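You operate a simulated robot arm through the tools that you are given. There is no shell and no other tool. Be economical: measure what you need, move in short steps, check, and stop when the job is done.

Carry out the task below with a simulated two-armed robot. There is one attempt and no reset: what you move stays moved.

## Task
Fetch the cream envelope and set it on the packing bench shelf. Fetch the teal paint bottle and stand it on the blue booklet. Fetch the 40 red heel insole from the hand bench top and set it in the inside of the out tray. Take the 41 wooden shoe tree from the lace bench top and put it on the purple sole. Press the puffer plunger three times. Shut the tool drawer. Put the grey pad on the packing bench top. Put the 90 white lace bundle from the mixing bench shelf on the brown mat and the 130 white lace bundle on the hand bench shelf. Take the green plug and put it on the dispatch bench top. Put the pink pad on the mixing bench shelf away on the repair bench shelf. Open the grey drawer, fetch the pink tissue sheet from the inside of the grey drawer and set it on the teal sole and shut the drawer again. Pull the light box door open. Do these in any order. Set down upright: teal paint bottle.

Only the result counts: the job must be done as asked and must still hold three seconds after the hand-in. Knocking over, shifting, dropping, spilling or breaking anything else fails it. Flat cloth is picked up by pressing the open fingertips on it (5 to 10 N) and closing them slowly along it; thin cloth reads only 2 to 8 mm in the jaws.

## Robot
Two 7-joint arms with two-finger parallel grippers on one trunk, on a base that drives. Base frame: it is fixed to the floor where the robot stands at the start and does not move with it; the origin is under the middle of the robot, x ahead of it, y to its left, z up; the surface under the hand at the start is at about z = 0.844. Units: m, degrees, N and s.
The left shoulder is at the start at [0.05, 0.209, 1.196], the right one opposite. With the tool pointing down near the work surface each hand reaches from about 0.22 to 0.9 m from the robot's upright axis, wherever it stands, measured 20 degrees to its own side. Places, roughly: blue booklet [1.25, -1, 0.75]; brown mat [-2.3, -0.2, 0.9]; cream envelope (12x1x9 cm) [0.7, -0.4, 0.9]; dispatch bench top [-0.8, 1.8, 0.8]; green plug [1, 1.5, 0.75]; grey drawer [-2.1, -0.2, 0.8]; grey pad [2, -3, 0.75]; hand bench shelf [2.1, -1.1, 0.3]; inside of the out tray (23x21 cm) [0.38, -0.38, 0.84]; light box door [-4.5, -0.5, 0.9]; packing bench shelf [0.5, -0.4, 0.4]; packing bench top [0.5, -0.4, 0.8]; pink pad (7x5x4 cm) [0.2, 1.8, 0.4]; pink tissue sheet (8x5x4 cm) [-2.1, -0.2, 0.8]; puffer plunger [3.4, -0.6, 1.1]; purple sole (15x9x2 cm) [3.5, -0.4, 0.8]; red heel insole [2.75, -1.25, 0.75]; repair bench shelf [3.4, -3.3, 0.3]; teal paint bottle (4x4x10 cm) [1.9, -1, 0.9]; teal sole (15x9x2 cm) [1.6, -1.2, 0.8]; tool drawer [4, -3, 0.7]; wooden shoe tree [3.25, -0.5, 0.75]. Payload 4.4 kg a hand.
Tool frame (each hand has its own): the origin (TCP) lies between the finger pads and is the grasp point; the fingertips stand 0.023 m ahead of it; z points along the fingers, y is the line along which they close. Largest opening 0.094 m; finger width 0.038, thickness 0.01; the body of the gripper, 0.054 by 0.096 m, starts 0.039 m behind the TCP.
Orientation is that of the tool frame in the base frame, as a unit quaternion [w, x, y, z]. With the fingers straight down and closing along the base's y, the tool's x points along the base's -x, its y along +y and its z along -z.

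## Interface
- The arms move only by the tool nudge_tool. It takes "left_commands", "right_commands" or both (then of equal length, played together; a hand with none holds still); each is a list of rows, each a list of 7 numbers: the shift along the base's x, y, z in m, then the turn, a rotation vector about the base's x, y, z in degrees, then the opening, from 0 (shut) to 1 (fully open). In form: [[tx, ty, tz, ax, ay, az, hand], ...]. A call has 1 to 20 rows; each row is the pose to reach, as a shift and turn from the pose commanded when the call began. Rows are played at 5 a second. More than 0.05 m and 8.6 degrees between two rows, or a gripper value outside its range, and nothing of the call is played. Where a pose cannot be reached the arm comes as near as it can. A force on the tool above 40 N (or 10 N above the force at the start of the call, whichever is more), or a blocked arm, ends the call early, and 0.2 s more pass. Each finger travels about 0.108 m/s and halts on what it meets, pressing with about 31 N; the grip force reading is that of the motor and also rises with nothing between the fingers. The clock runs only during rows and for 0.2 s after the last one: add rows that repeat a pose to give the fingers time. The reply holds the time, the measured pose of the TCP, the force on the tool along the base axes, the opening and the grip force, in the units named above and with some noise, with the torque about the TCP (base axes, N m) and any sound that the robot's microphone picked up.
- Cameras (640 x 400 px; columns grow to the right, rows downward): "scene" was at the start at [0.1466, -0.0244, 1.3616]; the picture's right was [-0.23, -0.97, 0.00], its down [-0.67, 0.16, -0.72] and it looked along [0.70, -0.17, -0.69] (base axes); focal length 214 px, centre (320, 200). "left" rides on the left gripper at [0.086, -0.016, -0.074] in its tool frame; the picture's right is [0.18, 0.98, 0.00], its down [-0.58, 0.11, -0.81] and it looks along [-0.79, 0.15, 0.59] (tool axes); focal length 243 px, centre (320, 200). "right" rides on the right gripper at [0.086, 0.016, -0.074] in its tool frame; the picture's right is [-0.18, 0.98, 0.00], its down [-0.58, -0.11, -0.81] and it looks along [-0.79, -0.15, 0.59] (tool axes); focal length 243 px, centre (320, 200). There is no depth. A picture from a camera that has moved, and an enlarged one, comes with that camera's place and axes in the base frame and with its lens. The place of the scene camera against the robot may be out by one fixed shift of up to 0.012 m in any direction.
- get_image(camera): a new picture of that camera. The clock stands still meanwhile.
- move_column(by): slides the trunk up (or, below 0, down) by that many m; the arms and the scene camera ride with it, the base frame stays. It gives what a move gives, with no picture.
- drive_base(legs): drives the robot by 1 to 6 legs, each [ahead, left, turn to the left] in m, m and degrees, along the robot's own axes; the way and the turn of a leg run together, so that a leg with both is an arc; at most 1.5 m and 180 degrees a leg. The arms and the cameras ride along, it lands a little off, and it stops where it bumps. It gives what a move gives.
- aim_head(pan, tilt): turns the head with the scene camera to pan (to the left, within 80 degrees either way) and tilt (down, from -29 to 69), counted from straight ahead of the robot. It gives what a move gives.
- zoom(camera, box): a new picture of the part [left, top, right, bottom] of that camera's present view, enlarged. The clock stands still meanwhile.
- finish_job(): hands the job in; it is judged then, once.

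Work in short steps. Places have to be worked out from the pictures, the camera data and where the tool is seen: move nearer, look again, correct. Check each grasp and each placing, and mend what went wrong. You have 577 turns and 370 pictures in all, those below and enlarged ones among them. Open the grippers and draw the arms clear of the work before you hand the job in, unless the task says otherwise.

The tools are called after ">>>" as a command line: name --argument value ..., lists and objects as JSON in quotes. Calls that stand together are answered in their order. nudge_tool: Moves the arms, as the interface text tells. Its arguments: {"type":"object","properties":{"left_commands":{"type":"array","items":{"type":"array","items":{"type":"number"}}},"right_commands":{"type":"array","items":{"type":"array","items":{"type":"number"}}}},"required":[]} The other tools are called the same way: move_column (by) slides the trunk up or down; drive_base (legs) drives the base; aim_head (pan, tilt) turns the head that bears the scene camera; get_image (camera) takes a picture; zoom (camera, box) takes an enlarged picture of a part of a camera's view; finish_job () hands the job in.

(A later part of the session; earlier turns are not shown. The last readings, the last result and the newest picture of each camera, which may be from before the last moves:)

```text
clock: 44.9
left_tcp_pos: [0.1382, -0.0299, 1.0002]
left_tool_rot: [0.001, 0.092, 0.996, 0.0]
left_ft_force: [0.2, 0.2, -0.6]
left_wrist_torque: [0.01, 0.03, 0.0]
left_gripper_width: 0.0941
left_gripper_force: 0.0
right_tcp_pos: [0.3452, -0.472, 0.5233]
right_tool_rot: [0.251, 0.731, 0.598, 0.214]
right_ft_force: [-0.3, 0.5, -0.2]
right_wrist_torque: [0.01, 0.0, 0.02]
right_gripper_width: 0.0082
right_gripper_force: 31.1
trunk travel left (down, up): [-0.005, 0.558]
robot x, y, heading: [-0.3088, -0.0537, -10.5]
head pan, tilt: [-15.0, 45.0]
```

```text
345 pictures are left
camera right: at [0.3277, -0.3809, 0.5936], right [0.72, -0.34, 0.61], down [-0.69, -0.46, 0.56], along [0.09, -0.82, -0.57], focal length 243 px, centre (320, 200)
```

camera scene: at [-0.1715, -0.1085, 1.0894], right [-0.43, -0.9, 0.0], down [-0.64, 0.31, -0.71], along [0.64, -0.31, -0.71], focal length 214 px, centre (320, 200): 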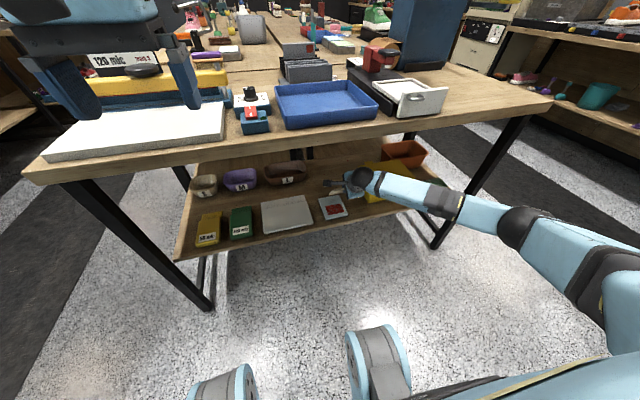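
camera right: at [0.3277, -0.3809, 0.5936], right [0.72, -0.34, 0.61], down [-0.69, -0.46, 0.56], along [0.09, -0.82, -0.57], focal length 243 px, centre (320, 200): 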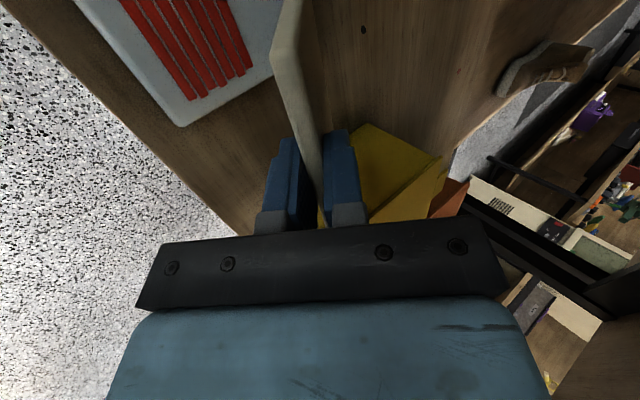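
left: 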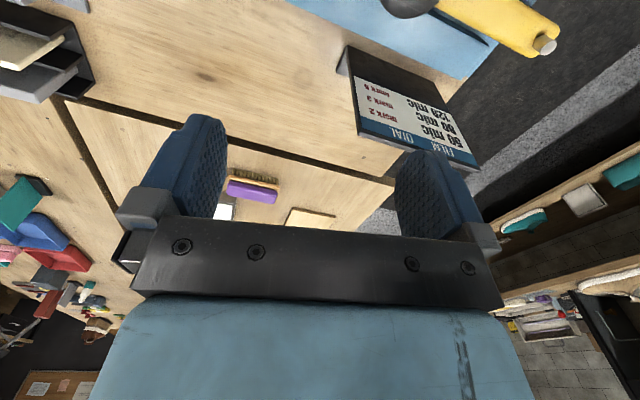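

>>> drive_base --legs '[[0.2, 0.03, 0]]'

>>> get_image --camera "scene"

>>> get_image --camera "right"

```text
clock: 46.5
left_tcp_pos: [0.3387, -0.0377, 1.0009]
left_tool_rot: [0.0, 0.094, 0.996, 0.0]
left_ft_force: [-0.4, 0.0, 0.2]
left_wrist_torque: [0.03, 0.02, -0.01]
left_gripper_width: 0.0939
left_gripper_force: 0.0
right_tcp_pos: [0.5438, -0.4788, 0.5236]
right_tool_rot: [0.251, 0.731, 0.598, 0.213]
right_ft_force: [-0.3, 0.5, -0.7]
right_wrist_torque: [-0.02, 0.01, 0.02]
right_gripper_width: 0.0082
right_gripper_force: 31.0
trunk travel left (down, up): [-0.005, 0.558]
robot x, y, heading: [-0.1055, -0.0607, -10.7]
head pan, tilt: [-15.0, 45.0]
```

```text
344 pictures are left
camera scene: at [0.0296, -0.116, 1.0894], right [-0.43, -0.9, 0.0], down [-0.64, 0.31, -0.71], along [0.64, -0.31, -0.71], focal length 214 px, centre (320, 200)
```

scene: 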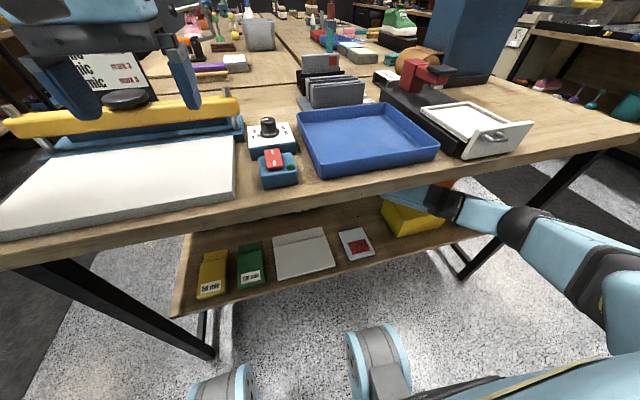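

```text
343 pictures are left
camera right: at [0.5284, -0.3892, 0.5935], right [0.72, -0.34, 0.61], down [-0.69, -0.46, 0.56], along [0.09, -0.82, -0.57], focal length 243 px, centre (320, 200)
```

right: 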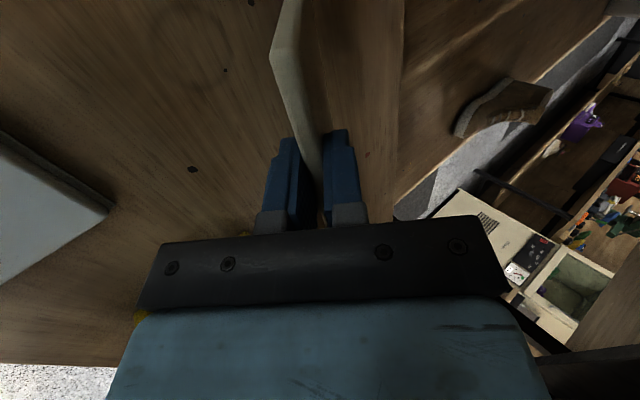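

Free surface beneath. Lower gently until the far edge touches.

>>> nudge_tool --right_commands '[[0, 0, -0.02, 0, 0, 0, 0], [0, 0, -0.04, 0, 0, 0, 0], [0, 0, -0.05, 0, 0, 0, 0], [0, 0, -0.06, 0, 0, 0, 0], [0, 0, -0.066, 0, 0, 0, 0]]'

>>> get_image --camera "right"

```text
clock: 47.7
left_tcp_pos: [0.3362, -0.0376, 1.0031]
left_tool_rot: [0.003, 0.093, 0.996, -0.001]
left_ft_force: [-0.3, 0.3, -0.2]
left_wrist_torque: [-0.03, -0.04, 0.02]
left_gripper_width: 0.094
left_gripper_force: 0.1
right_tcp_pos: [0.5456, -0.4779, 0.4627]
right_tool_rot: [0.253, 0.73, 0.596, 0.217]
right_ft_force: [-9.5, 1.5, 29.9]
right_wrist_torque: [-0.25, -1.03, 0.01]
right_gripper_width: 0.0102
right_gripper_force: 31.1
trunk travel left (down, up): [-0.005, 0.558]
robot x, y, heading: [-0.1082, -0.0607, -10.7]
head pan, tilt: [-15.0, 45.0]
```

```text
342 pictures are left
camera right: at [0.5282, -0.3883, 0.5337], right [0.71, -0.34, 0.61], down [-0.69, -0.46, 0.55], along [0.1, -0.82, -0.56], focal length 243 px, centre (320, 200)
```

right: 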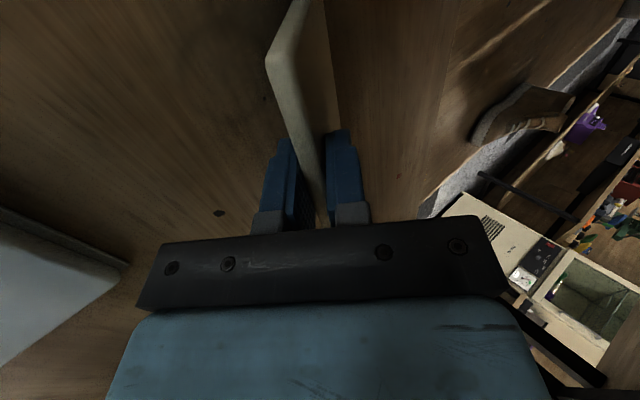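

Touching (30 N). Ease up, open, and withdraw along the finger axis.

>>> nudge_tool --right_commands '[[0, 0, 0.006, 0, 0, 0, 0], [0, 0, 0.006, 0, 0, 0, 0.15], [0, 0, 0.006, 0, 0, 0, 0.3], [-0.012, 0.002, 0.016, 0, 0, 0, 0.35], [-0.025, 0.005, 0.03, 0, 0, 0, 0.35], [-0.04, 0.008, 0.045, 0, 0, 0, 0.35], [-0.06, 0.01, 0.06, 0, 0, 0, 0.35]]'

>>> get_image --camera "right"

```text
clock: 49.3
left_tcp_pos: [0.3388, -0.0383, 1.0018]
left_tool_rot: [0.001, 0.092, 0.996, 0.0]
left_ft_force: [0.4, 0.3, 0.3]
left_wrist_torque: [-0.02, -0.03, -0.02]
left_gripper_width: 0.094
left_gripper_force: 0.1
right_tcp_pos: [0.4837, -0.4705, 0.5171]
right_tool_rot: [0.25, 0.731, 0.598, 0.213]
right_ft_force: [-0.7, -0.3, 0.4]
right_wrist_torque: [0.07, 0.03, -0.01]
right_gripper_width: 0.033
right_gripper_force: 0.1
trunk travel left (down, up): [-0.005, 0.558]
robot x, y, heading: [-0.1054, -0.0645, -11.0]
head pan, tilt: [-15.0, 45.0]
```

```text
341 pictures are left
camera right: at [0.4673, -0.3806, 0.5878], right [0.72, -0.34, 0.61], down [-0.69, -0.46, 0.56], along [0.09, -0.82, -0.57], focal length 243 px, centre (320, 200)
```

right: 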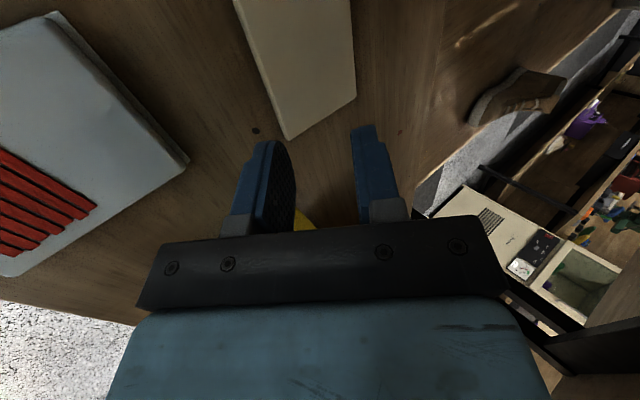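

The envelope lies flat on the shelf. I back out and then go to the left side; first restore the arm and trunk.

>>> drive_base --legs '[[-0.5, 0, 0]]'

>>> move_column --by 0.27

>>> get_image --camera "scene"

>>> aim_head --pan 75 --tilt 30

>>> get_image --camera "scene"

```text
clock: 52.3
left_tcp_pos: [-0.156, 0.0557, 1.0017]
left_tool_rot: [0.001, 0.09, 0.996, 0.0]
left_ft_force: [0.6, 0.7, -0.1]
left_wrist_torque: [-0.03, 0.0, -0.01]
left_gripper_width: 0.0942
left_gripper_force: 0.0
right_tcp_pos: [-0.0077, -0.3756, 0.5171]
right_tool_rot: [0.251, 0.73, 0.599, 0.213]
right_ft_force: [0.0, -0.2, 0.3]
right_wrist_torque: [0.02, 0.04, 0.01]
right_gripper_width: 0.0329
right_gripper_force: 0.1
trunk travel left (down, up): [-0.005, 0.558]
robot x, y, heading: [-0.6028, 0.0295, -10.4]
head pan, tilt: [-15.0, 45.0]
```

```text
clock: 55.0
left_tcp_pos: [-0.155, 0.0556, 1.2708]
left_tool_rot: [0.001, 0.09, 0.996, 0.0]
left_ft_force: [0.1, 0.1, 0.2]
left_wrist_torque: [0.04, -0.01, -0.01]
left_gripper_width: 0.094
left_gripper_force: 0.1
right_tcp_pos: [-0.0074, -0.3764, 0.7875]
right_tool_rot: [0.251, 0.73, 0.599, 0.213]
right_ft_force: [0.2, 0.3, 0.2]
right_wrist_torque: [-0.03, -0.01, -0.01]
right_gripper_width: 0.0332
right_gripper_force: 0.1
trunk travel left (down, up): [-0.275, 0.288]
robot x, y, heading: [-0.5998, 0.0298, -10.5]
head pan, tilt: [-15.0, 45.0]
```

```text
340 pictures are left
camera scene: at [-0.4645, -0.023, 1.3595], right [-0.43, -0.9, 0.0], down [-0.64, 0.3, -0.71], along [0.64, -0.3, -0.71], focal length 214 px, centre (320, 200)
```

scene: 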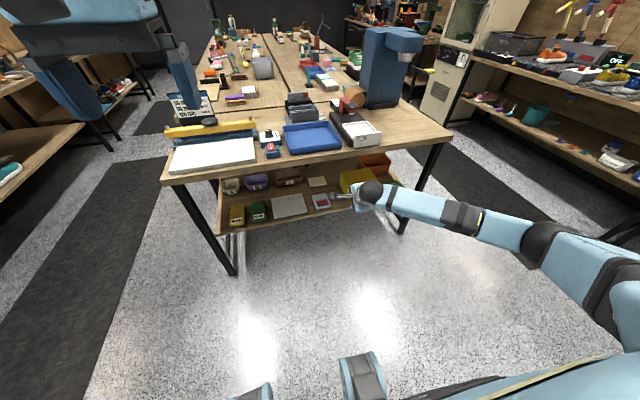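

```text
clock: 56.7
left_tcp_pos: [-0.1546, 0.0556, 1.2713]
left_tool_rot: [0.001, 0.091, 0.996, 0.0]
left_ft_force: [0.0, 0.3, -0.3]
left_wrist_torque: [-0.02, 0.03, -0.03]
left_gripper_width: 0.0938
left_gripper_force: 0.1
right_tcp_pos: [-0.0085, -0.3748, 0.7864]
right_tool_rot: [0.249, 0.73, 0.6, 0.214]
right_ft_force: [-0.4, 0.1, 0.0]
right_wrist_torque: [-0.01, 0.01, 0.0]
right_gripper_width: 0.0328
right_gripper_force: 0.1
trunk travel left (down, up): [-0.275, 0.288]
robot x, y, heading: [-0.6036, 0.0304, -10.3]
head pan, tilt: [75.0, 30.0]
```

```text
339 pictures are left
camera scene: at [-0.4991, 0.0937, 1.3821], right [0.9, -0.43, 0.0], down [-0.22, -0.45, -0.87], along [0.37, 0.78, -0.5], focal length 214 px, centre (320, 200)
```

scene: 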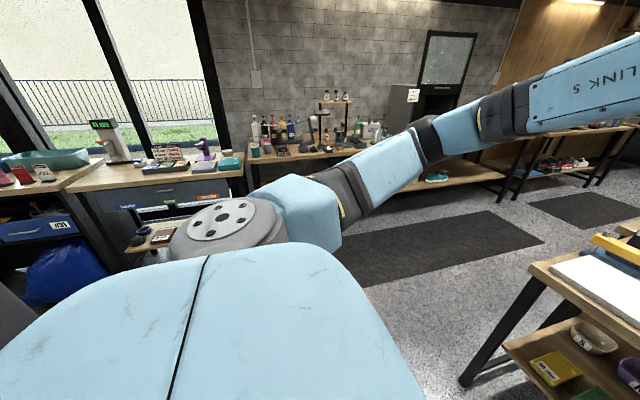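

Bring the right hand to a compact, tool-down neutral pose.

>>> nudge_tool --right_commands '[[0, 0, 0.05, 1.6, 7.6, 0, 0.35], [0, 0, 0.1, 3.1, 15.3, 0, 0.35], [-0.02, 0, 0.15, 4.7, 22.9, 0, 0.35], [-0.04, 0, 0.2, 6.2, 30.6, 0, 0.35], [-0.06, 0, 0.25, 7.8, 38.2, 0, 0.35], [-0.08, 0, 0.29, 7.8, 38.2, 0, 0.35]]'

>>> nudge_tool --right_commands '[[0, 0, 0, 0, 0, 8, 0.35], [-0.02, 0, 0, 0, 0, 16, 0.35], [-0.04, 0, 0, 0, 0, 24, 0.5], [-0.06, -0.02, 0, 0, 0, 32, 0.7], [-0.08, -0.04, 0, 0, 0, 40, 1], [-0.1, -0.06, 0, 0, 0, 48, 1], [-0.12, -0.07, 0, 0, 0, 56, 1], [-0.14, -0.08, 0, 0, 0, 64, 1], [-0.14, -0.09, 0, 0, 0, 72, 1], [-0.14, -0.09, 0, 0, 0, 80, 1], [-0.14, -0.09, 0, 0, 0, 88, 1], [-0.14, -0.09, 0, 0, 0, 91, 1]]'

```text
refused: row 3 steps farther than a row can; nothing moved
```

```text
clock: 59.3
left_tcp_pos: [-0.1559, 0.0572, 1.2696]
left_tool_rot: [0.001, 0.09, 0.996, -0.001]
left_ft_force: [0.4, -0.5, -0.3]
left_wrist_torque: [0.0, 0.01, 0.0]
left_gripper_width: 0.094
left_gripper_force: 0.1
right_tcp_pos: [-0.1479, -0.4663, 0.7874]
right_tool_rot: [0.023, 0.083, 0.941, 0.328]
right_ft_force: [-0.4, 0.1, 0.3]
right_wrist_torque: [0.03, 0.04, 0.0]
right_gripper_width: 0.0939
right_gripper_force: 0.0
trunk travel left (down, up): [-0.275, 0.288]
robot x, y, heading: [-0.6051, 0.0345, -10.5]
head pan, tilt: [75.0, 30.0]
```

>>> nudge_tool --right_commands '[[0, 0, 0.04, -7.5, 1.2, -0.1, 1], [0, 0.0, 0.08, -15, 2.4, -0.2, 1], [0, 0.0, 0.12, -22.6, 3.7, -0.2, 1], [0, 0.0, 0.16, -30.1, 4.9, -0.3, 1], [0, 0, 0.2, -37.7, 6.1, -0.4, 1], [0, 0, 0.25, -37.7, 6.1, -0.4, 1], [0, 0, 0.3, -37.7, 6.1, -0.4, 1]]'

```text
clock: 60.9
left_tcp_pos: [-0.1555, 0.0569, 1.2699]
left_tool_rot: [0.0, 0.091, 0.996, -0.001]
left_ft_force: [0.0, 0.1, -1.1]
left_wrist_torque: [0.02, 0.01, 0.0]
left_gripper_width: 0.094
left_gripper_force: 0.1
right_tcp_pos: [-0.1504, -0.4647, 1.0897]
right_tool_rot: [0.0, 0.093, 0.996, 0.001]
right_ft_force: [-0.4, 0.9, -0.6]
right_wrist_torque: [0.01, -0.01, 0.0]
right_gripper_width: 0.0943
right_gripper_force: 0.0
trunk travel left (down, up): [-0.275, 0.288]
robot x, y, heading: [-0.6004, 0.0304, -10.2]
head pan, tilt: [75.0, 30.0]
```

Now turn to face the mixing bench and move over in front of it.

>>> drive_base --legs '[[0, 0, 89], [0.75, 0, 0]]'

>>> aim_head --pan -30 --tilt 35

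>>> get_image --camera "scene"

>>> aim_head --pan 35 --tilt 35

>>> get_image --camera "scene"

```text
clock: 68.7
left_tcp_pos: [-0.4677, 1.2137, 1.2723]
left_tool_rot: [0.001, -0.632, 0.775, 0.001]
left_ft_force: [0.9, -0.5, 0.7]
left_wrist_torque: [-0.03, -0.01, 0.02]
left_gripper_width: 0.094
left_gripper_force: 0.0
right_tcp_pos: [0.053, 1.2073, 1.0885]
right_tool_rot: [-0.001, -0.63, 0.777, 0.002]
right_ft_force: [0.4, 0.1, -0.3]
right_wrist_torque: [0.02, 0.02, 0.0]
right_gripper_width: 0.094
right_gripper_force: 0.0
trunk travel left (down, up): [-0.275, 0.288]
robot x, y, heading: [-0.4468, 0.7658, 78.1]
head pan, tilt: [75.0, 30.0]
```

```text
clock: 70.5
left_tcp_pos: [-0.4681, 1.2121, 1.2716]
left_tool_rot: [0.001, -0.631, 0.776, 0.0]
left_ft_force: [-0.6, -0.4, 0.0]
left_wrist_torque: [0.05, 0.0, -0.01]
left_gripper_width: 0.0938
left_gripper_force: 0.1
right_tcp_pos: [0.0542, 1.2075, 1.0891]
right_tool_rot: [-0.001, -0.63, 0.776, 0.002]
right_ft_force: [0.2, 0.1, 0.3]
right_wrist_torque: [0.02, 0.02, -0.01]
right_gripper_width: 0.0941
right_gripper_force: 0.0
trunk travel left (down, up): [-0.275, 0.288]
robot x, y, heading: [-0.4505, 0.7665, 78.2]
head pan, tilt: [-30.0, 35.0]
```

```text
338 pictures are left
camera scene: at [-0.3801, 0.8916, 1.3743], right [0.75, -0.67, 0.0], down [-0.38, -0.43, -0.82], along [0.55, 0.61, -0.57], focal length 214 px, centre (320, 200)
```

scene: 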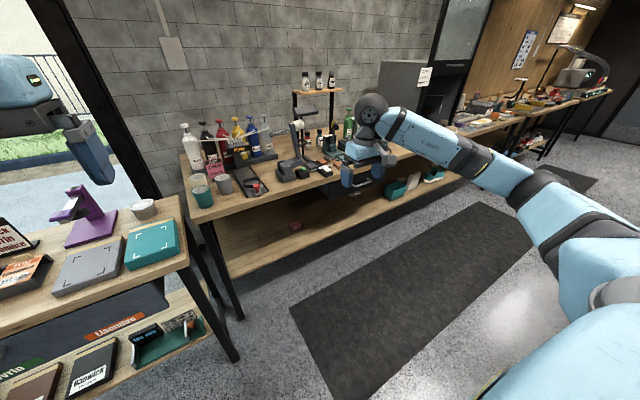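

```text
clock: 71.9
left_tcp_pos: [-0.4687, 1.213, 1.2708]
left_tool_rot: [0.001, -0.632, 0.775, 0.0]
left_ft_force: [0.1, -0.1, -0.6]
left_wrist_torque: [0.01, -0.01, 0.02]
left_gripper_width: 0.0941
left_gripper_force: 0.0
right_tcp_pos: [0.0541, 1.2069, 1.0891]
right_tool_rot: [0.0, -0.63, 0.777, 0.002]
right_ft_force: [0.0, 0.8, 0.0]
right_wrist_torque: [0.0, 0.01, 0.03]
right_gripper_width: 0.0941
right_gripper_force: 0.0
trunk travel left (down, up): [-0.275, 0.288]
robot x, y, heading: [-0.4541, 0.7683, 78.2]
head pan, tilt: [35.0, 35.0]
```

```text
337 pictures are left
camera scene: at [-0.4734, 0.9068, 1.3743], right [0.92, 0.39, 0.0], down [0.23, -0.53, -0.82], along [-0.32, 0.75, -0.57], focal length 214 px, centre (320, 200)
```

scene: 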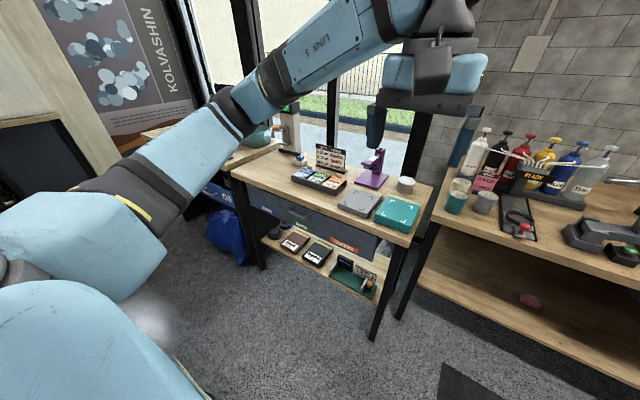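

Pink pad seen on the mixing bench shelf at about (0.217,1.787). I shift right to face the shelf and look at its whole width.

>>> drive_base --legs '[[0, -0.45, 0]]'

>>> move_column --by -0.25

>>> aim_head --pan -5 --tilt 28

>>> get_image --camera "scene"

>>> aim_head --pan -50 --tilt 28

>>> get_image --camera "scene"

```text
clock: 76.4
left_tcp_pos: [-0.0259, 1.1212, 1.2698]
left_tool_rot: [0.001, -0.632, 0.775, 0.002]
left_ft_force: [-0.6, 0.0, -0.2]
left_wrist_torque: [-0.01, 0.03, -0.01]
left_gripper_width: 0.0941
left_gripper_force: 0.0
right_tcp_pos: [0.4939, 1.1172, 1.0883]
right_tool_rot: [-0.001, -0.632, 0.775, 0.003]
right_ft_force: [-0.2, -0.1, -0.3]
right_wrist_torque: [-0.03, -0.02, 0.01]
right_gripper_width: 0.0941
right_gripper_force: 0.1
trunk travel left (down, up): [-0.275, 0.288]
robot x, y, heading: [-0.0101, 0.6736, 78.7]
head pan, tilt: [35.0, 35.0]
```

```text
clock: 79.0
left_tcp_pos: [-0.0258, 1.1214, 1.0207]
left_tool_rot: [0.001, -0.633, 0.774, 0.0]
left_ft_force: [-0.1, 0.1, -0.2]
left_wrist_torque: [-0.01, 0.02, -0.02]
left_gripper_width: 0.094
left_gripper_force: 0.0
right_tcp_pos: [0.4963, 1.119, 0.8401]
right_tool_rot: [0.0, -0.632, 0.775, 0.002]
right_ft_force: [0.1, -0.3, 1.0]
right_wrist_torque: [0.03, 0.04, -0.02]
right_gripper_width: 0.0941
right_gripper_force: 0.1
trunk travel left (down, up): [-0.025, 0.538]
robot x, y, heading: [-0.0112, 0.677, 78.6]
head pan, tilt: [35.0, 35.0]
```

```text
clock: 80.1
left_tcp_pos: [-0.0254, 1.1218, 1.0216]
left_tool_rot: [0.001, -0.633, 0.774, 0.001]
left_ft_force: [-1.3, 0.1, 0.2]
left_wrist_torque: [0.01, -0.03, -0.01]
left_gripper_width: 0.094
left_gripper_force: 0.1
right_tcp_pos: [0.4956, 1.1176, 0.8391]
right_tool_rot: [0.0, -0.631, 0.776, 0.002]
right_ft_force: [-1.1, 0.3, 0.1]
right_wrist_torque: [0.01, -0.02, -0.04]
right_gripper_width: 0.0939
right_gripper_force: 0.0
trunk travel left (down, up): [-0.025, 0.538]
robot x, y, heading: [-0.0078, 0.6737, 78.5]
head pan, tilt: [-5.0, 28.0]
```

```text
336 pictures are left
camera scene: at [0.0308, 0.8219, 1.1353], right [0.96, -0.28, 0.0], down [-0.13, -0.45, -0.88], along [0.25, 0.85, -0.47], focal length 214 px, centre (320, 200)
```

scene: 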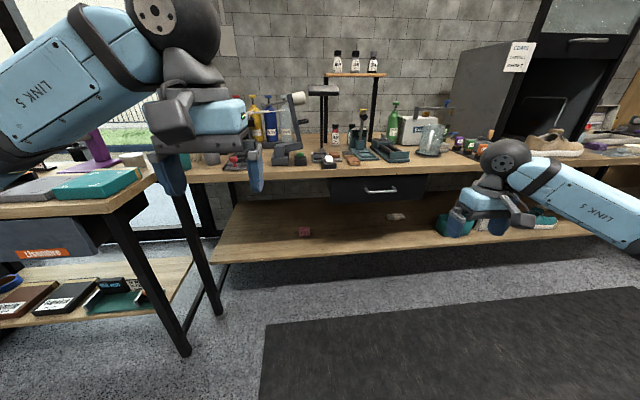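

```text
clock: 81.2
left_tcp_pos: [-0.0254, 1.1236, 1.0215]
left_tool_rot: [0.0, -0.633, 0.774, 0.001]
left_ft_force: [0.6, 0.0, -0.9]
left_wrist_torque: [0.0, -0.01, 0.0]
left_gripper_width: 0.0942
left_gripper_force: 0.1
right_tcp_pos: [0.4961, 1.1186, 0.8388]
right_tool_rot: [0.0, -0.632, 0.775, 0.002]
right_ft_force: [-0.4, 0.6, 0.2]
right_wrist_torque: [0.02, 0.0, 0.01]
right_gripper_width: 0.0943
right_gripper_force: 0.1
trunk travel left (down, up): [-0.025, 0.538]
robot x, y, heading: [-0.0102, 0.6713, 78.6]
head pan, tilt: [-50.0, 28.0]
```

```text
335 pictures are left
camera scene: at [0.0851, 0.778, 1.1353], right [0.48, -0.88, 0.0], down [-0.41, -0.22, -0.88], along [0.78, 0.42, -0.47], focal length 214 px, centre (320, 200)
```

scene: 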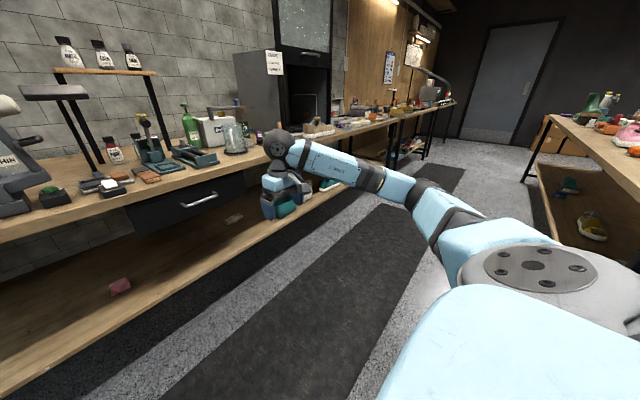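

>>> aim_head --pan -15 --tilt 28

>>> zoom --camera "scene" --box '[200, 180, 520, 380]'

>>> zoom --camera "scene" --box '[310, 190, 390, 240]'

```text
clock: 82.2
left_tcp_pos: [-0.0266, 1.1214, 1.0218]
left_tool_rot: [0.0, -0.633, 0.774, 0.0]
left_ft_force: [0.3, 0.7, -0.7]
left_wrist_torque: [0.0, 0.0, 0.0]
left_gripper_width: 0.094
left_gripper_force: 0.1
right_tcp_pos: [0.4948, 1.1176, 0.8384]
right_tool_rot: [-0.001, -0.632, 0.775, 0.002]
right_ft_force: [-1.0, 0.2, -0.2]
right_wrist_torque: [-0.02, -0.03, -0.01]
right_gripper_width: 0.0939
right_gripper_force: 0.1
trunk travel left (down, up): [-0.025, 0.538]
robot x, y, heading: [-0.0087, 0.6727, 78.4]
head pan, tilt: [-15.0, 28.0]
```

```text
2.00 times, centred on (360, 280) of scene
camera zoom: at [0.0458, 0.816, 1.1353], right [0.89, -0.45, 0.0], down [-0.21, -0.42, -0.88], along [0.4, 0.79, -0.47], focal length 429 px, centre (240, 40)
```

zoom: 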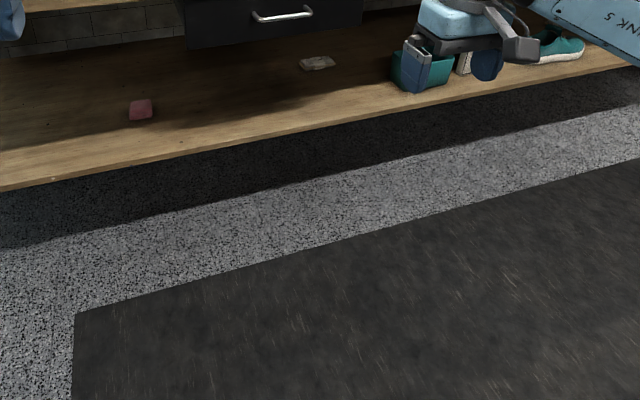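

```text
8.00 times, centred on (350, 215) of scene
camera zoom: at [0.0458, 0.816, 1.1353], right [0.89, -0.45, 0.0], down [-0.21, -0.42, -0.88], along [0.4, 0.79, -0.47], focal length 1716 px, centre (80, 80)
```

zoom: 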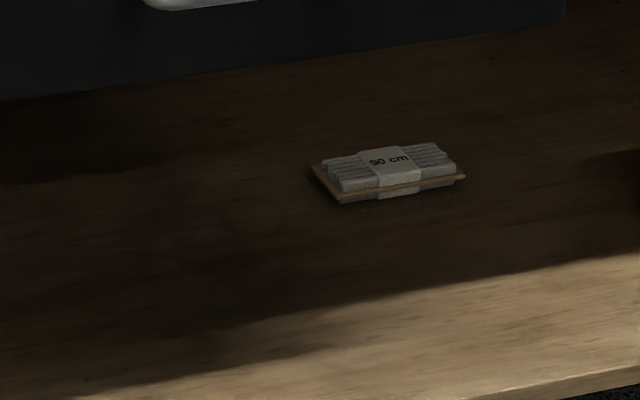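

It is the "90 cm" bundle at about (0.826,1.79), just right of the drawer; the pink pad is at (0.232,1.80). I pre-rotate: right hand yawed so fingers close front-to-back, left pitched forward for the pad.

>>> nudge_tool --right_commands '[[0, 0, 0, 0, 0, -8, 1], [0, 0, 0, 0, 0, -16, 1], [0, 0, 0, 0, 0, -24, 1], [0, 0, 0, 0, 0, -32, 1], [0, 0, 0, 0, 0, -40, 1], [0, 0, 0, 0, 0, -48, 1], [0, 0, 0, 0, 0, -56, 1], [0, 0, 0, 0, 0, -64, 1], [0, 0, 0, 0, 0, -72, 1], [0, 0, 0, 0, 0, -80, 1], [0, 0, 0, 0, 0, -88, 1], [0, 0, 0, 0, 0, -90, 1]]'

>>> move_column --by -0.024

>>> nudge_tool --right_commands '[[-0.03, 0, -0.03, 0, 0, 0, 1], [-0.06, 0, -0.06, 0, 0, 0, 1], [-0.09, 0, -0.09, 0, 0, 0, 1], [-0.12, 0, -0.12, 0, 0, 0, 1], [-0.15, 0.02, -0.15, 0, 0, 0, 1], [-0.15, 0.05, -0.18, 0, 0, 0, 1], [-0.15, 0.08, -0.22, 0, 0, 0, 1], [-0.15, 0.11, -0.26, 0, 0, 0, 1], [-0.15, 0.14, -0.3, 0, 0, 0, 1], [-0.15, 0.17, -0.34, 0, 0, 0, 1]]'

```text
clock: 84.8
left_tcp_pos: [-0.0255, 1.1216, 1.0226]
left_tool_rot: [0.001, -0.633, 0.774, 0.0]
left_ft_force: [-0.3, 1.2, -0.6]
left_wrist_torque: [0.0, 0.0, -0.01]
left_gripper_width: 0.0939
left_gripper_force: 0.1
right_tcp_pos: [0.4963, 1.1179, 0.8387]
right_tool_rot: [0.001, 0.103, 0.995, 0.002]
right_ft_force: [1.3, 0.1, -0.4]
right_wrist_torque: [-0.02, 0.01, 0.0]
right_gripper_width: 0.094
right_gripper_force: 0.1
trunk travel left (down, up): [-0.025, 0.538]
robot x, y, heading: [-0.0102, 0.6721, 78.6]
head pan, tilt: [-15.0, 28.0]
```

```text
clock: 85.5
left_tcp_pos: [-0.0254, 1.1226, 0.9976]
left_tool_rot: [0.001, -0.632, 0.775, 0.0]
left_ft_force: [0.2, 0.7, -0.5]
left_wrist_torque: [-0.01, 0.03, 0.02]
left_gripper_width: 0.0939
left_gripper_force: 0.0
right_tcp_pos: [0.4946, 1.1186, 0.815]
right_tool_rot: [0.001, 0.102, 0.995, 0.003]
right_ft_force: [-0.4, -0.5, -0.6]
right_wrist_torque: [0.0, -0.03, 0.0]
right_gripper_width: 0.0941
right_gripper_force: 0.1
trunk travel left (down, up): [-0.001, 0.562]
robot x, y, heading: [-0.0057, 0.6745, 78.6]
head pan, tilt: [-15.0, 28.0]
```

```text
clock: 87.7
left_tcp_pos: [-0.0257, 1.122, 0.9965]
left_tool_rot: [0.001, -0.633, 0.775, 0.0]
left_ft_force: [-0.9, -0.6, 0.1]
left_wrist_torque: [0.03, -0.01, 0.0]
left_gripper_width: 0.094
left_gripper_force: 0.0
right_tcp_pos: [0.3464, 1.2883, 0.4734]
right_tool_rot: [0.002, 0.101, 0.995, 0.002]
right_ft_force: [0.5, -0.5, 0.0]
right_wrist_torque: [0.0, 0.02, 0.01]
right_gripper_width: 0.094
right_gripper_force: 0.1
trunk travel left (down, up): [-0.001, 0.562]
robot x, y, heading: [-0.0077, 0.6727, 78.8]
head pan, tilt: [-15.0, 28.0]
```

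>>> aim_head --pan -30 --tilt 45

>>> nudge_tool --right_commands '[[0.02, 0.03, -0.03, 0, 0, 0, 1], [0.02, 0.05, -0.05, 0, 0, 0, 1]]'

>>> get_image --camera "scene"

```text
clock: 88.5
left_tcp_pos: [-0.0263, 1.1213, 0.9972]
left_tool_rot: [0.001, -0.633, 0.774, 0.001]
left_ft_force: [-0.6, 1.0, -0.1]
left_wrist_torque: [-0.03, 0.0, 0.03]
left_gripper_width: 0.0941
left_gripper_force: 0.1
right_tcp_pos: [0.3456, 1.2885, 0.4752]
right_tool_rot: [0.001, 0.102, 0.995, 0.002]
right_ft_force: [1.0, 0.1, 0.5]
right_wrist_torque: [-0.02, 0.0, -0.03]
right_gripper_width: 0.0938
right_gripper_force: 0.1
trunk travel left (down, up): [-0.001, 0.562]
robot x, y, heading: [-0.007, 0.6722, 78.3]
head pan, tilt: [-30.0, 45.0]
```

```text
clock: 89.1
left_tcp_pos: [-0.0267, 1.1214, 0.9967]
left_tool_rot: [0.0, -0.633, 0.774, 0.0]
left_ft_force: [0.1, 0.3, 0.1]
left_wrist_torque: [0.0, -0.02, 0.0]
left_gripper_width: 0.0938
left_gripper_force: 0.0
right_tcp_pos: [0.3643, 1.3384, 0.4243]
right_tool_rot: [0.001, 0.102, 0.995, 0.003]
right_ft_force: [-0.2, -0.1, -0.4]
right_wrist_torque: [-0.02, 0.02, -0.01]
right_gripper_width: 0.094
right_gripper_force: 0.0
trunk travel left (down, up): [-0.001, 0.562]
robot x, y, heading: [-0.0073, 0.6734, 78.6]
head pan, tilt: [-30.0, 45.0]
```

```text
332 pictures are left
camera scene: at [0.0588, 0.7955, 1.0855], right [0.75, -0.66, 0.0], down [-0.47, -0.53, -0.71], along [0.47, 0.53, -0.71], focal length 214 px, centre (320, 200)
```

scene: 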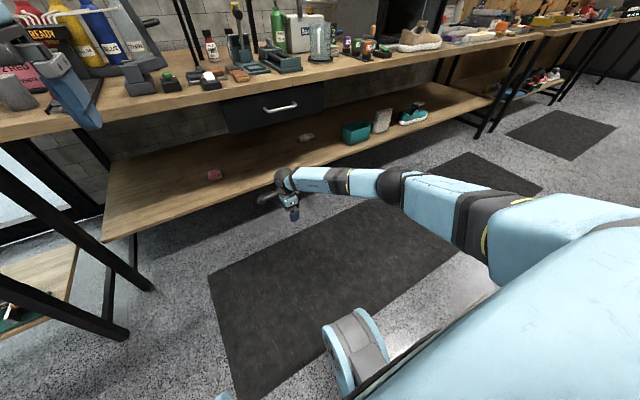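

Reach works. Prepare the left hand the same way (pitched 35° forward, lowered) in free space.

>>> nudge_tool --left_commands '[[-0.01, 0.012, -0.035, 3.4, -0.7, 0, 1], [-0.02, 0.025, -0.07, 6.9, -1.4, 0, 1], [-0.03, 0.037, -0.105, 10.3, -2.1, 0, 1], [-0.04, 0.05, -0.14, 13.7, -2.8, 0, 1], [-0.05, 0.062, -0.175, 17.2, -3.4, 0, 1], [-0.06, 0.075, -0.21, 20.6, -4.1, 0, 1], [-0.07, 0.087, -0.245, 24, -4.8, 0, 1], [-0.08, 0.1, -0.28, 27.5, -5.5, 0, 1], [-0.09, 0.112, -0.315, 30.9, -6.2, 0, 1], [-0.1, 0.125, -0.35, 34.3, -6.9, 0, 1], [-0.11, 0.137, -0.385, 34.3, -6.9, 0, 1], [-0.12, 0.15, -0.42, 34.3, -6.9, 0, 1]]'

>>> nudge_tool --right_commands '[[0, -0.03, 0.04, 0, 0, 0, 1], [0, -0.05, 0.07, 0, 0, 0, 1]]'

>>> drive_base --legs '[[0, -0.365, 0]]'

>>> get_image --camera "scene"

```text
clock: 91.7
left_tcp_pos: [-0.1462, 1.2721, 0.5758]
left_tool_rot: [0.233, -0.603, 0.738, 0.191]
left_ft_force: [0.7, -0.1, 0.1]
left_wrist_torque: [0.01, 0.0, -0.01]
left_gripper_width: 0.0943
left_gripper_force: 0.1
right_tcp_pos: [0.3644, 1.3379, 0.4251]
right_tool_rot: [0.001, 0.102, 0.995, 0.001]
right_ft_force: [0.4, -0.6, -0.4]
right_wrist_torque: [0.01, -0.03, 0.01]
right_gripper_width: 0.0943
right_gripper_force: 0.1
trunk travel left (down, up): [-0.001, 0.562]
robot x, y, heading: [-0.0081, 0.6731, 78.7]
head pan, tilt: [-30.0, 45.0]
```

```text
clock: 92.3
left_tcp_pos: [-0.1461, 1.2727, 0.5765]
left_tool_rot: [0.234, -0.603, 0.738, 0.191]
left_ft_force: [-1.0, 0.4, -0.2]
left_wrist_torque: [0.0, 0.02, 0.01]
left_gripper_width: 0.0939
left_gripper_force: 0.0
right_tcp_pos: [0.3632, 1.2891, 0.4967]
right_tool_rot: [0.001, 0.102, 0.995, 0.002]
right_ft_force: [0.0, 0.2, 1.6]
right_wrist_torque: [-0.01, 0.0, -0.02]
right_gripper_width: 0.0942
right_gripper_force: 0.0
trunk travel left (down, up): [-0.001, 0.562]
robot x, y, heading: [-0.0065, 0.6738, 78.4]
head pan, tilt: [-30.0, 45.0]
```

```text
clock: 96.0
left_tcp_pos: [0.206, 1.2009, 0.5765]
left_tool_rot: [0.233, -0.603, 0.738, 0.19]
left_ft_force: [-0.3, 1.1, 0.6]
left_wrist_torque: [-0.01, -0.01, 0.01]
left_gripper_width: 0.0939
left_gripper_force: 0.0
right_tcp_pos: [0.714, 1.2178, 0.4965]
right_tool_rot: [0.001, 0.101, 0.995, 0.002]
right_ft_force: [0.6, -0.1, 0.6]
right_wrist_torque: [0.01, -0.02, 0.01]
right_gripper_width: 0.0939
right_gripper_force: 0.1
trunk travel left (down, up): [-0.001, 0.562]
robot x, y, heading: [0.345, 0.6037, 78.6]
head pan, tilt: [-30.0, 45.0]
```

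```text
331 pictures are left
camera scene: at [0.4101, 0.7236, 1.0855], right [0.75, -0.66, 0.0], down [-0.47, -0.53, -0.71], along [0.47, 0.53, -0.71], focal length 214 px, centre (320, 200)
```

scene: 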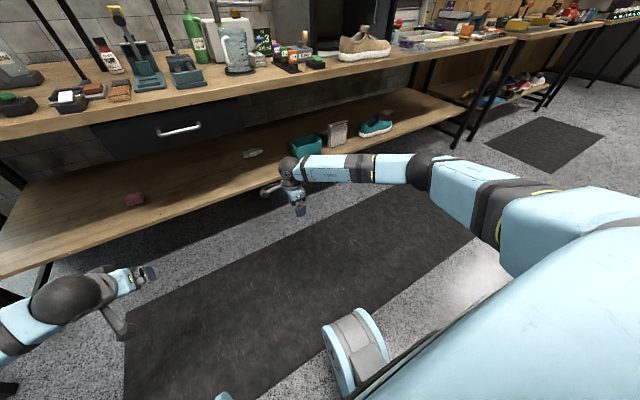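

>>> zoom --camera "scene" --box '[216, 100, 408, 220]'

```text
3.33 times, centred on (312, 160) of scene
camera zoom: at [0.4101, 0.7236, 1.0855], right [0.75, -0.66, 0.0], down [-0.47, -0.53, -0.71], along [0.47, 0.53, -0.71], focal length 715 px, centre (347, 333)
```

zoom: 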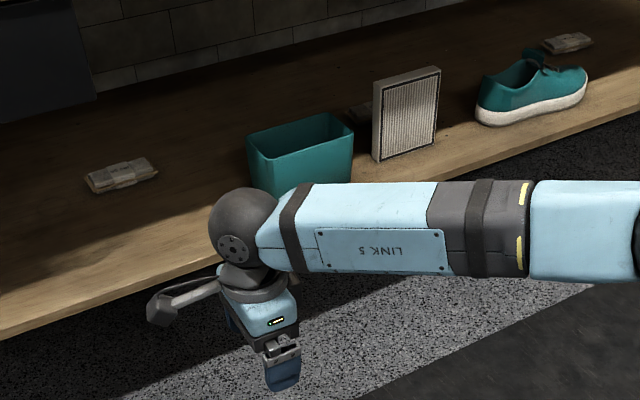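

More bundles are on this shelf behind the filter and the shoe. Zoom on each.

>>> zoom --camera "scene" --box '[360, 100, 408, 130]'

>>> zoom --camera "scene" --box '[230, 135, 278, 165]'

>>> zoom --camera "scene" --box '[305, 115, 353, 145]'

```text
13.33 times, centred on (384, 115) of scene
camera zoom: at [0.4101, 0.7236, 1.0855], right [0.75, -0.66, 0.0], down [-0.47, -0.53, -0.71], along [0.47, 0.53, -0.71], focal length 2860 px, centre (-533, 1333)
```

zoom: 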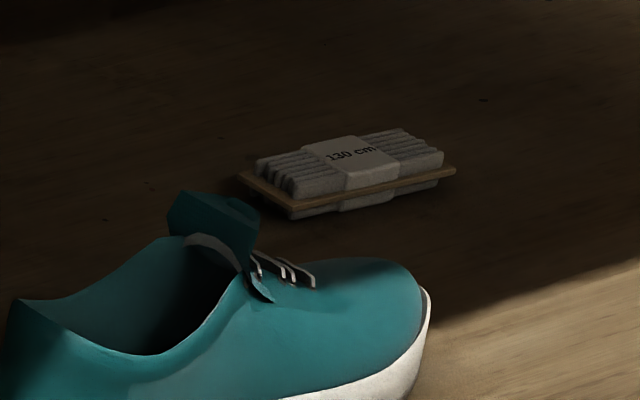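

```text
13.33 times, centred on (254, 150) of scene
camera zoom: at [0.4101, 0.7236, 1.0855], right [0.75, -0.66, 0.0], down [-0.47, -0.53, -0.71], along [0.47, 0.53, -0.71], focal length 2860 px, centre (1200, 867)
```

zoom: 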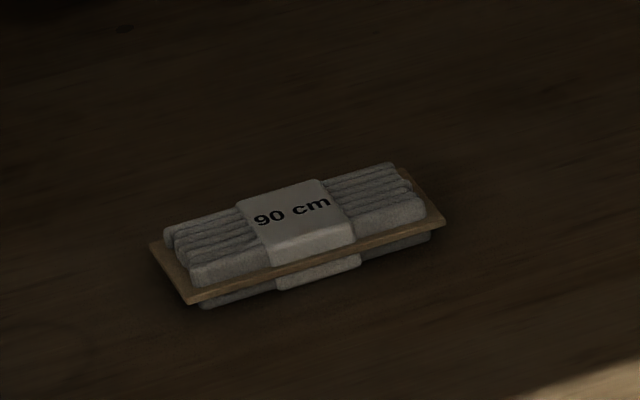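

```text
13.33 times, centred on (329, 130) of scene
camera zoom: at [0.4101, 0.7236, 1.0855], right [0.75, -0.66, 0.0], down [-0.47, -0.53, -0.71], along [0.47, 0.53, -0.71], focal length 2860 px, centre (200, 1133)
```

zoom: 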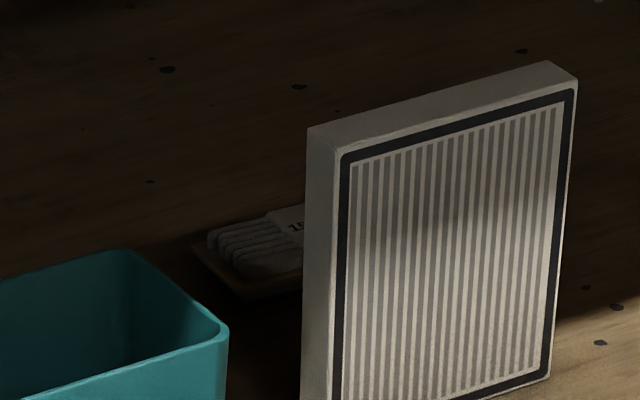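

The third one reads "130 cm" (near (1.86,1.6)); the middle is another length. I pull the left hand back and lower, and drive the right hand in over the 90 cm bundle.

>>> nudge_tool --left_commands '[[-0.008, -0.037, -0.02, 0, 0, 0, 1], [-0.015, -0.074, -0.04, 0, 0, 0, 1], [-0.022, -0.11, -0.06, 0, 0, 0, 1], [-0.03, -0.147, -0.08, 0, 0, 0, 1]]'

>>> drive_base --legs '[[0.35, 0, 0]]'

>>> aim_head --pan -20 --tilt 45

>>> get_image --camera "scene"

>>> get_image --camera "right"

```text
clock: 97.0
left_tcp_pos: [0.1836, 1.0994, 0.5209]
left_tool_rot: [0.234, -0.603, 0.738, 0.19]
left_ft_force: [-0.7, -0.8, 0.0]
left_wrist_torque: [-0.02, 0.0, -0.01]
left_gripper_width: 0.0943
left_gripper_force: 0.1
left hand out of reach, approached as far as the arm can: row 3, 4
right_tcp_pos: [0.7149, 1.2179, 0.4959]
right_tool_rot: [0.001, 0.101, 0.995, 0.002]
right_ft_force: [-0.2, 0.1, 0.2]
right_wrist_torque: [-0.02, -0.01, 0.01]
right_gripper_width: 0.0937
right_gripper_force: 0.0
trunk travel left (down, up): [-0.001, 0.562]
robot x, y, heading: [0.3424, 0.6037, 78.4]
head pan, tilt: [-30.0, 45.0]
```

```text
clock: 99.2
left_tcp_pos: [0.2505, 1.4333, 0.5229]
left_tool_rot: [0.232, -0.606, 0.737, 0.192]
left_ft_force: [0.1, -0.6, 0.1]
left_wrist_torque: [-0.02, 0.0, -0.03]
left_gripper_width: 0.0938
left_gripper_force: 0.0
right_tcp_pos: [0.7786, 1.554, 0.4962]
right_tool_rot: [0.001, 0.099, 0.995, 0.001]
right_ft_force: [0.2, 0.2, -0.3]
right_wrist_torque: [0.03, 0.03, -0.01]
right_gripper_width: 0.094
right_gripper_force: 0.1
trunk travel left (down, up): [-0.001, 0.562]
robot x, y, heading: [0.4126, 0.9344, 78.9]
head pan, tilt: [-30.0, 45.0]
```

```text
clock: 100.0
left_tcp_pos: [0.2502, 1.4332, 0.5212]
left_tool_rot: [0.232, -0.605, 0.737, 0.191]
left_ft_force: [0.4, 0.3, -0.6]
left_wrist_torque: [0.02, 0.0, -0.03]
left_gripper_width: 0.094
left_gripper_force: 0.1
right_tcp_pos: [0.7788, 1.5528, 0.4954]
right_tool_rot: [0.001, 0.099, 0.995, 0.003]
right_ft_force: [-0.1, 0.9, -0.3]
right_wrist_torque: [0.02, 0.02, 0.0]
right_gripper_width: 0.0938
right_gripper_force: 0.0
trunk travel left (down, up): [-0.001, 0.562]
robot x, y, heading: [0.4154, 0.9385, 79.1]
head pan, tilt: [-20.0, 45.0]
```

```text
326 pictures are left
camera scene: at [0.4651, 1.0664, 1.0855], right [0.86, -0.52, 0.0], down [-0.37, -0.6, -0.71], along [0.37, 0.6, -0.71], focal length 214 px, centre (320, 200)
```

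scene: 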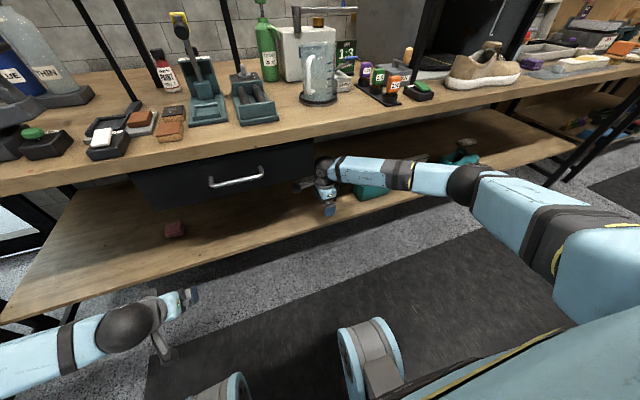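

```text
325 pictures are left
camera right: at [0.6963, 1.586, 0.5712], right [0.37, 0.93, 0.0], down [0.55, -0.22, 0.81], along [0.75, -0.3, -0.59], focal length 243 px, centre (320, 200)
```

right: 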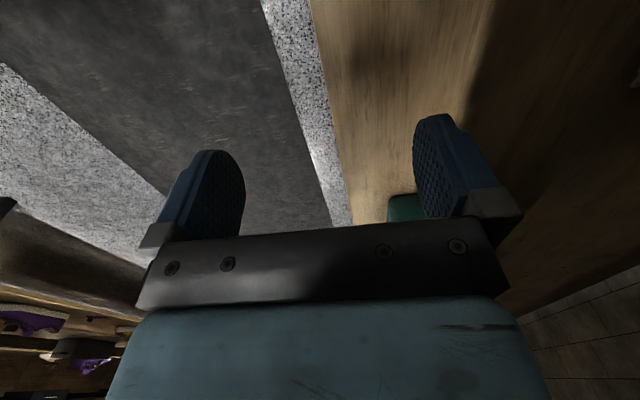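

>>> drive_base --legs '[[0.2, -0.01, 0]]'

>>> get_image --camera "scene"

>>> get_image --camera "right"

```text
clock: 101.6
left_tcp_pos: [0.2954, 1.6268, 0.5224]
left_tool_rot: [0.232, -0.608, 0.735, 0.191]
left_ft_force: [-0.4, 0.0, 0.7]
left_wrist_torque: [-0.02, 0.02, 0.03]
left_gripper_width: 0.0941
left_gripper_force: 0.2
right_tcp_pos: [0.8227, 1.7517, 0.4959]
right_tool_rot: [0.0, 0.096, 0.995, 0.002]
right_ft_force: [-0.2, 1.0, -1.1]
right_wrist_torque: [0.02, 0.0, 0.03]
right_gripper_width: 0.0939
right_gripper_force: 0.2
trunk travel left (down, up): [-0.001, 0.562]
robot x, y, heading: [0.458, 1.1289, 79.2]
head pan, tilt: [-20.0, 45.0]
```

```text
324 pictures are left
camera scene: at [0.5127, 1.2625, 1.0855], right [0.86, -0.51, 0.0], down [-0.36, -0.61, -0.71], along [0.36, 0.61, -0.71], focal length 214 px, centre (320, 200)
```

scene: 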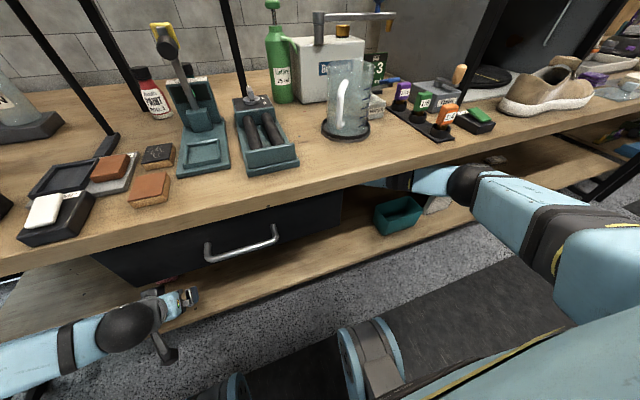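

```text
323 pictures are left
camera right: at [0.7408, 1.7834, 0.5711], right [0.37, 0.93, 0.0], down [0.55, -0.22, 0.81], along [0.75, -0.29, -0.59], focal length 243 px, centre (320, 200)
```

right: 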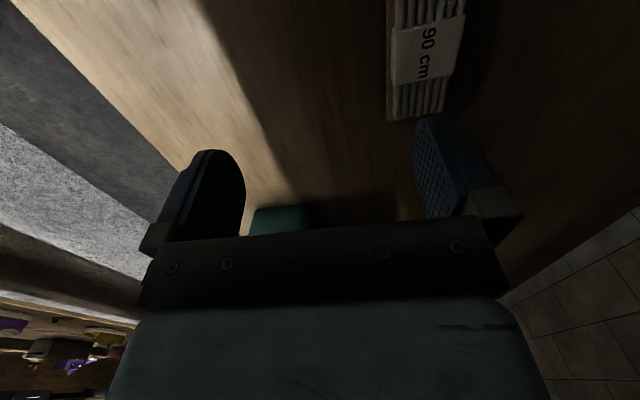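

Wrist camera fixes the bundle centre at about (0.824,1.822). Shift over it and descend gently.

>>> nudge_tool --right_commands '[[0.001, 0.035, 0, 0, 0, 0, 1], [0.003, 0.069, 0, 0, 0, 0, 1], [0.003, 0.069, -0.03, 0, 0, 0, 1]]'

>>> get_image --camera "right"

```text
clock: 102.4
left_tcp_pos: [0.2942, 1.6271, 0.5233]
left_tool_rot: [0.23, -0.608, 0.735, 0.193]
left_ft_force: [-0.1, -0.3, 1.2]
left_wrist_torque: [-0.02, 0.0, 0.04]
left_gripper_width: 0.0939
left_gripper_force: 0.0
right_tcp_pos: [0.8245, 1.8199, 0.4652]
right_tool_rot: [0.0, 0.094, 0.996, 0.003]
right_ft_force: [-1.1, -0.1, 0.5]
right_wrist_torque: [-0.03, -0.02, 0.02]
right_gripper_width: 0.0941
right_gripper_force: 0.1
trunk travel left (down, up): [-0.001, 0.562]
robot x, y, heading: [0.4575, 1.131, 79.0]
head pan, tilt: [-20.0, 45.0]
```

```text
322 pictures are left
camera right: at [0.7422, 1.8526, 0.5415], right [0.37, 0.93, 0.0], down [0.55, -0.22, 0.8], along [0.75, -0.29, -0.59], focal length 243 px, centre (320, 200)
```

right: 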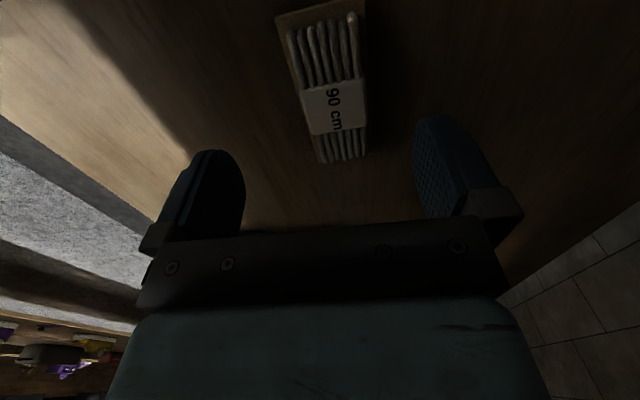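

>>> nudge_tool --right_commands '[[0, 0.008, -0.02, 0, 0, 0, 1], [0, 0.008, -0.035, 0, 0, 0, 1], [0, 0.008, -0.042, 0, 0, 0, 1], [0, 0.008, -0.047, 0, 0, 0, 1], [0, 0.008, -0.05, 0, 0, 0, 1]]'

```text
clock: 103.6
left_tcp_pos: [0.2941, 1.6272, 0.5223]
left_tool_rot: [0.232, -0.608, 0.735, 0.191]
left_ft_force: [-0.2, -0.4, -0.4]
left_wrist_torque: [-0.01, 0.02, 0.0]
left_gripper_width: 0.0943
left_gripper_force: 0.1
right_tcp_pos: [0.8257, 1.8286, 0.416]
right_tool_rot: [0.001, 0.095, 0.995, 0.002]
right_ft_force: [0.1, 0.0, 0.7]
right_wrist_torque: [0.02, 0.02, 0.01]
right_gripper_width: 0.0938
right_gripper_force: 0.0
trunk travel left (down, up): [-0.001, 0.562]
robot x, y, heading: [0.4577, 1.1338, 79.3]
head pan, tilt: [-20.0, 45.0]
```

>>> nudge_tool --right_commands '[[0, 0, -0.004, 0, 0, 0, 1], [0, 0, -0.007, 0, 0, 0, 0.6], [0, 0, -0.007, 0, 0, 0, 0.3], [0, 0, -0.007, 0, 0, 0, 0], [0, 0, -0.007, 0, 0, 0, 0], [0, 0, -0.007, 0, 0, 0, 0]]'

>>> get_image --camera "right"

```text
clock: 105.0
left_tcp_pos: [0.2948, 1.6283, 0.5225]
left_tool_rot: [0.232, -0.608, 0.735, 0.192]
left_ft_force: [0.5, -0.2, 0.4]
left_wrist_torque: [0.02, 0.01, -0.01]
left_gripper_width: 0.0938
left_gripper_force: 0.0
right_tcp_pos: [0.8255, 1.8285, 0.4093]
right_tool_rot: [0.001, 0.097, 0.995, 0.001]
right_ft_force: [0.0, -0.4, -0.6]
right_wrist_torque: [0.01, 0.0, 0.03]
right_gripper_width: 0.0
right_gripper_force: 30.7
trunk travel left (down, up): [-0.001, 0.562]
robot x, y, heading: [0.4594, 1.1323, 79.5]
head pan, tilt: [-20.0, 45.0]
```

```text
321 pictures are left
camera right: at [0.7433, 1.8602, 0.4841], right [0.37, 0.93, 0.0], down [0.55, -0.22, 0.81], along [0.75, -0.29, -0.59], focal length 243 px, centre (320, 200)
```

right: 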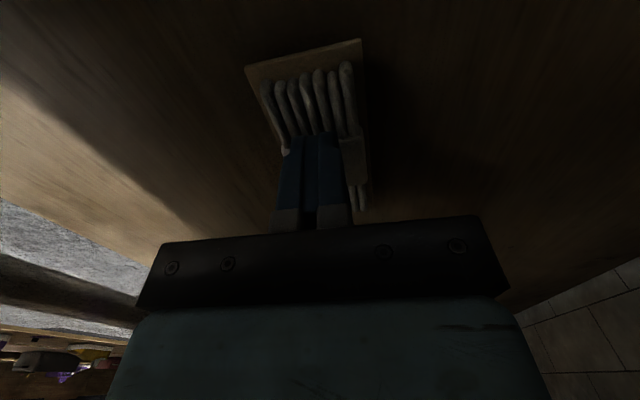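

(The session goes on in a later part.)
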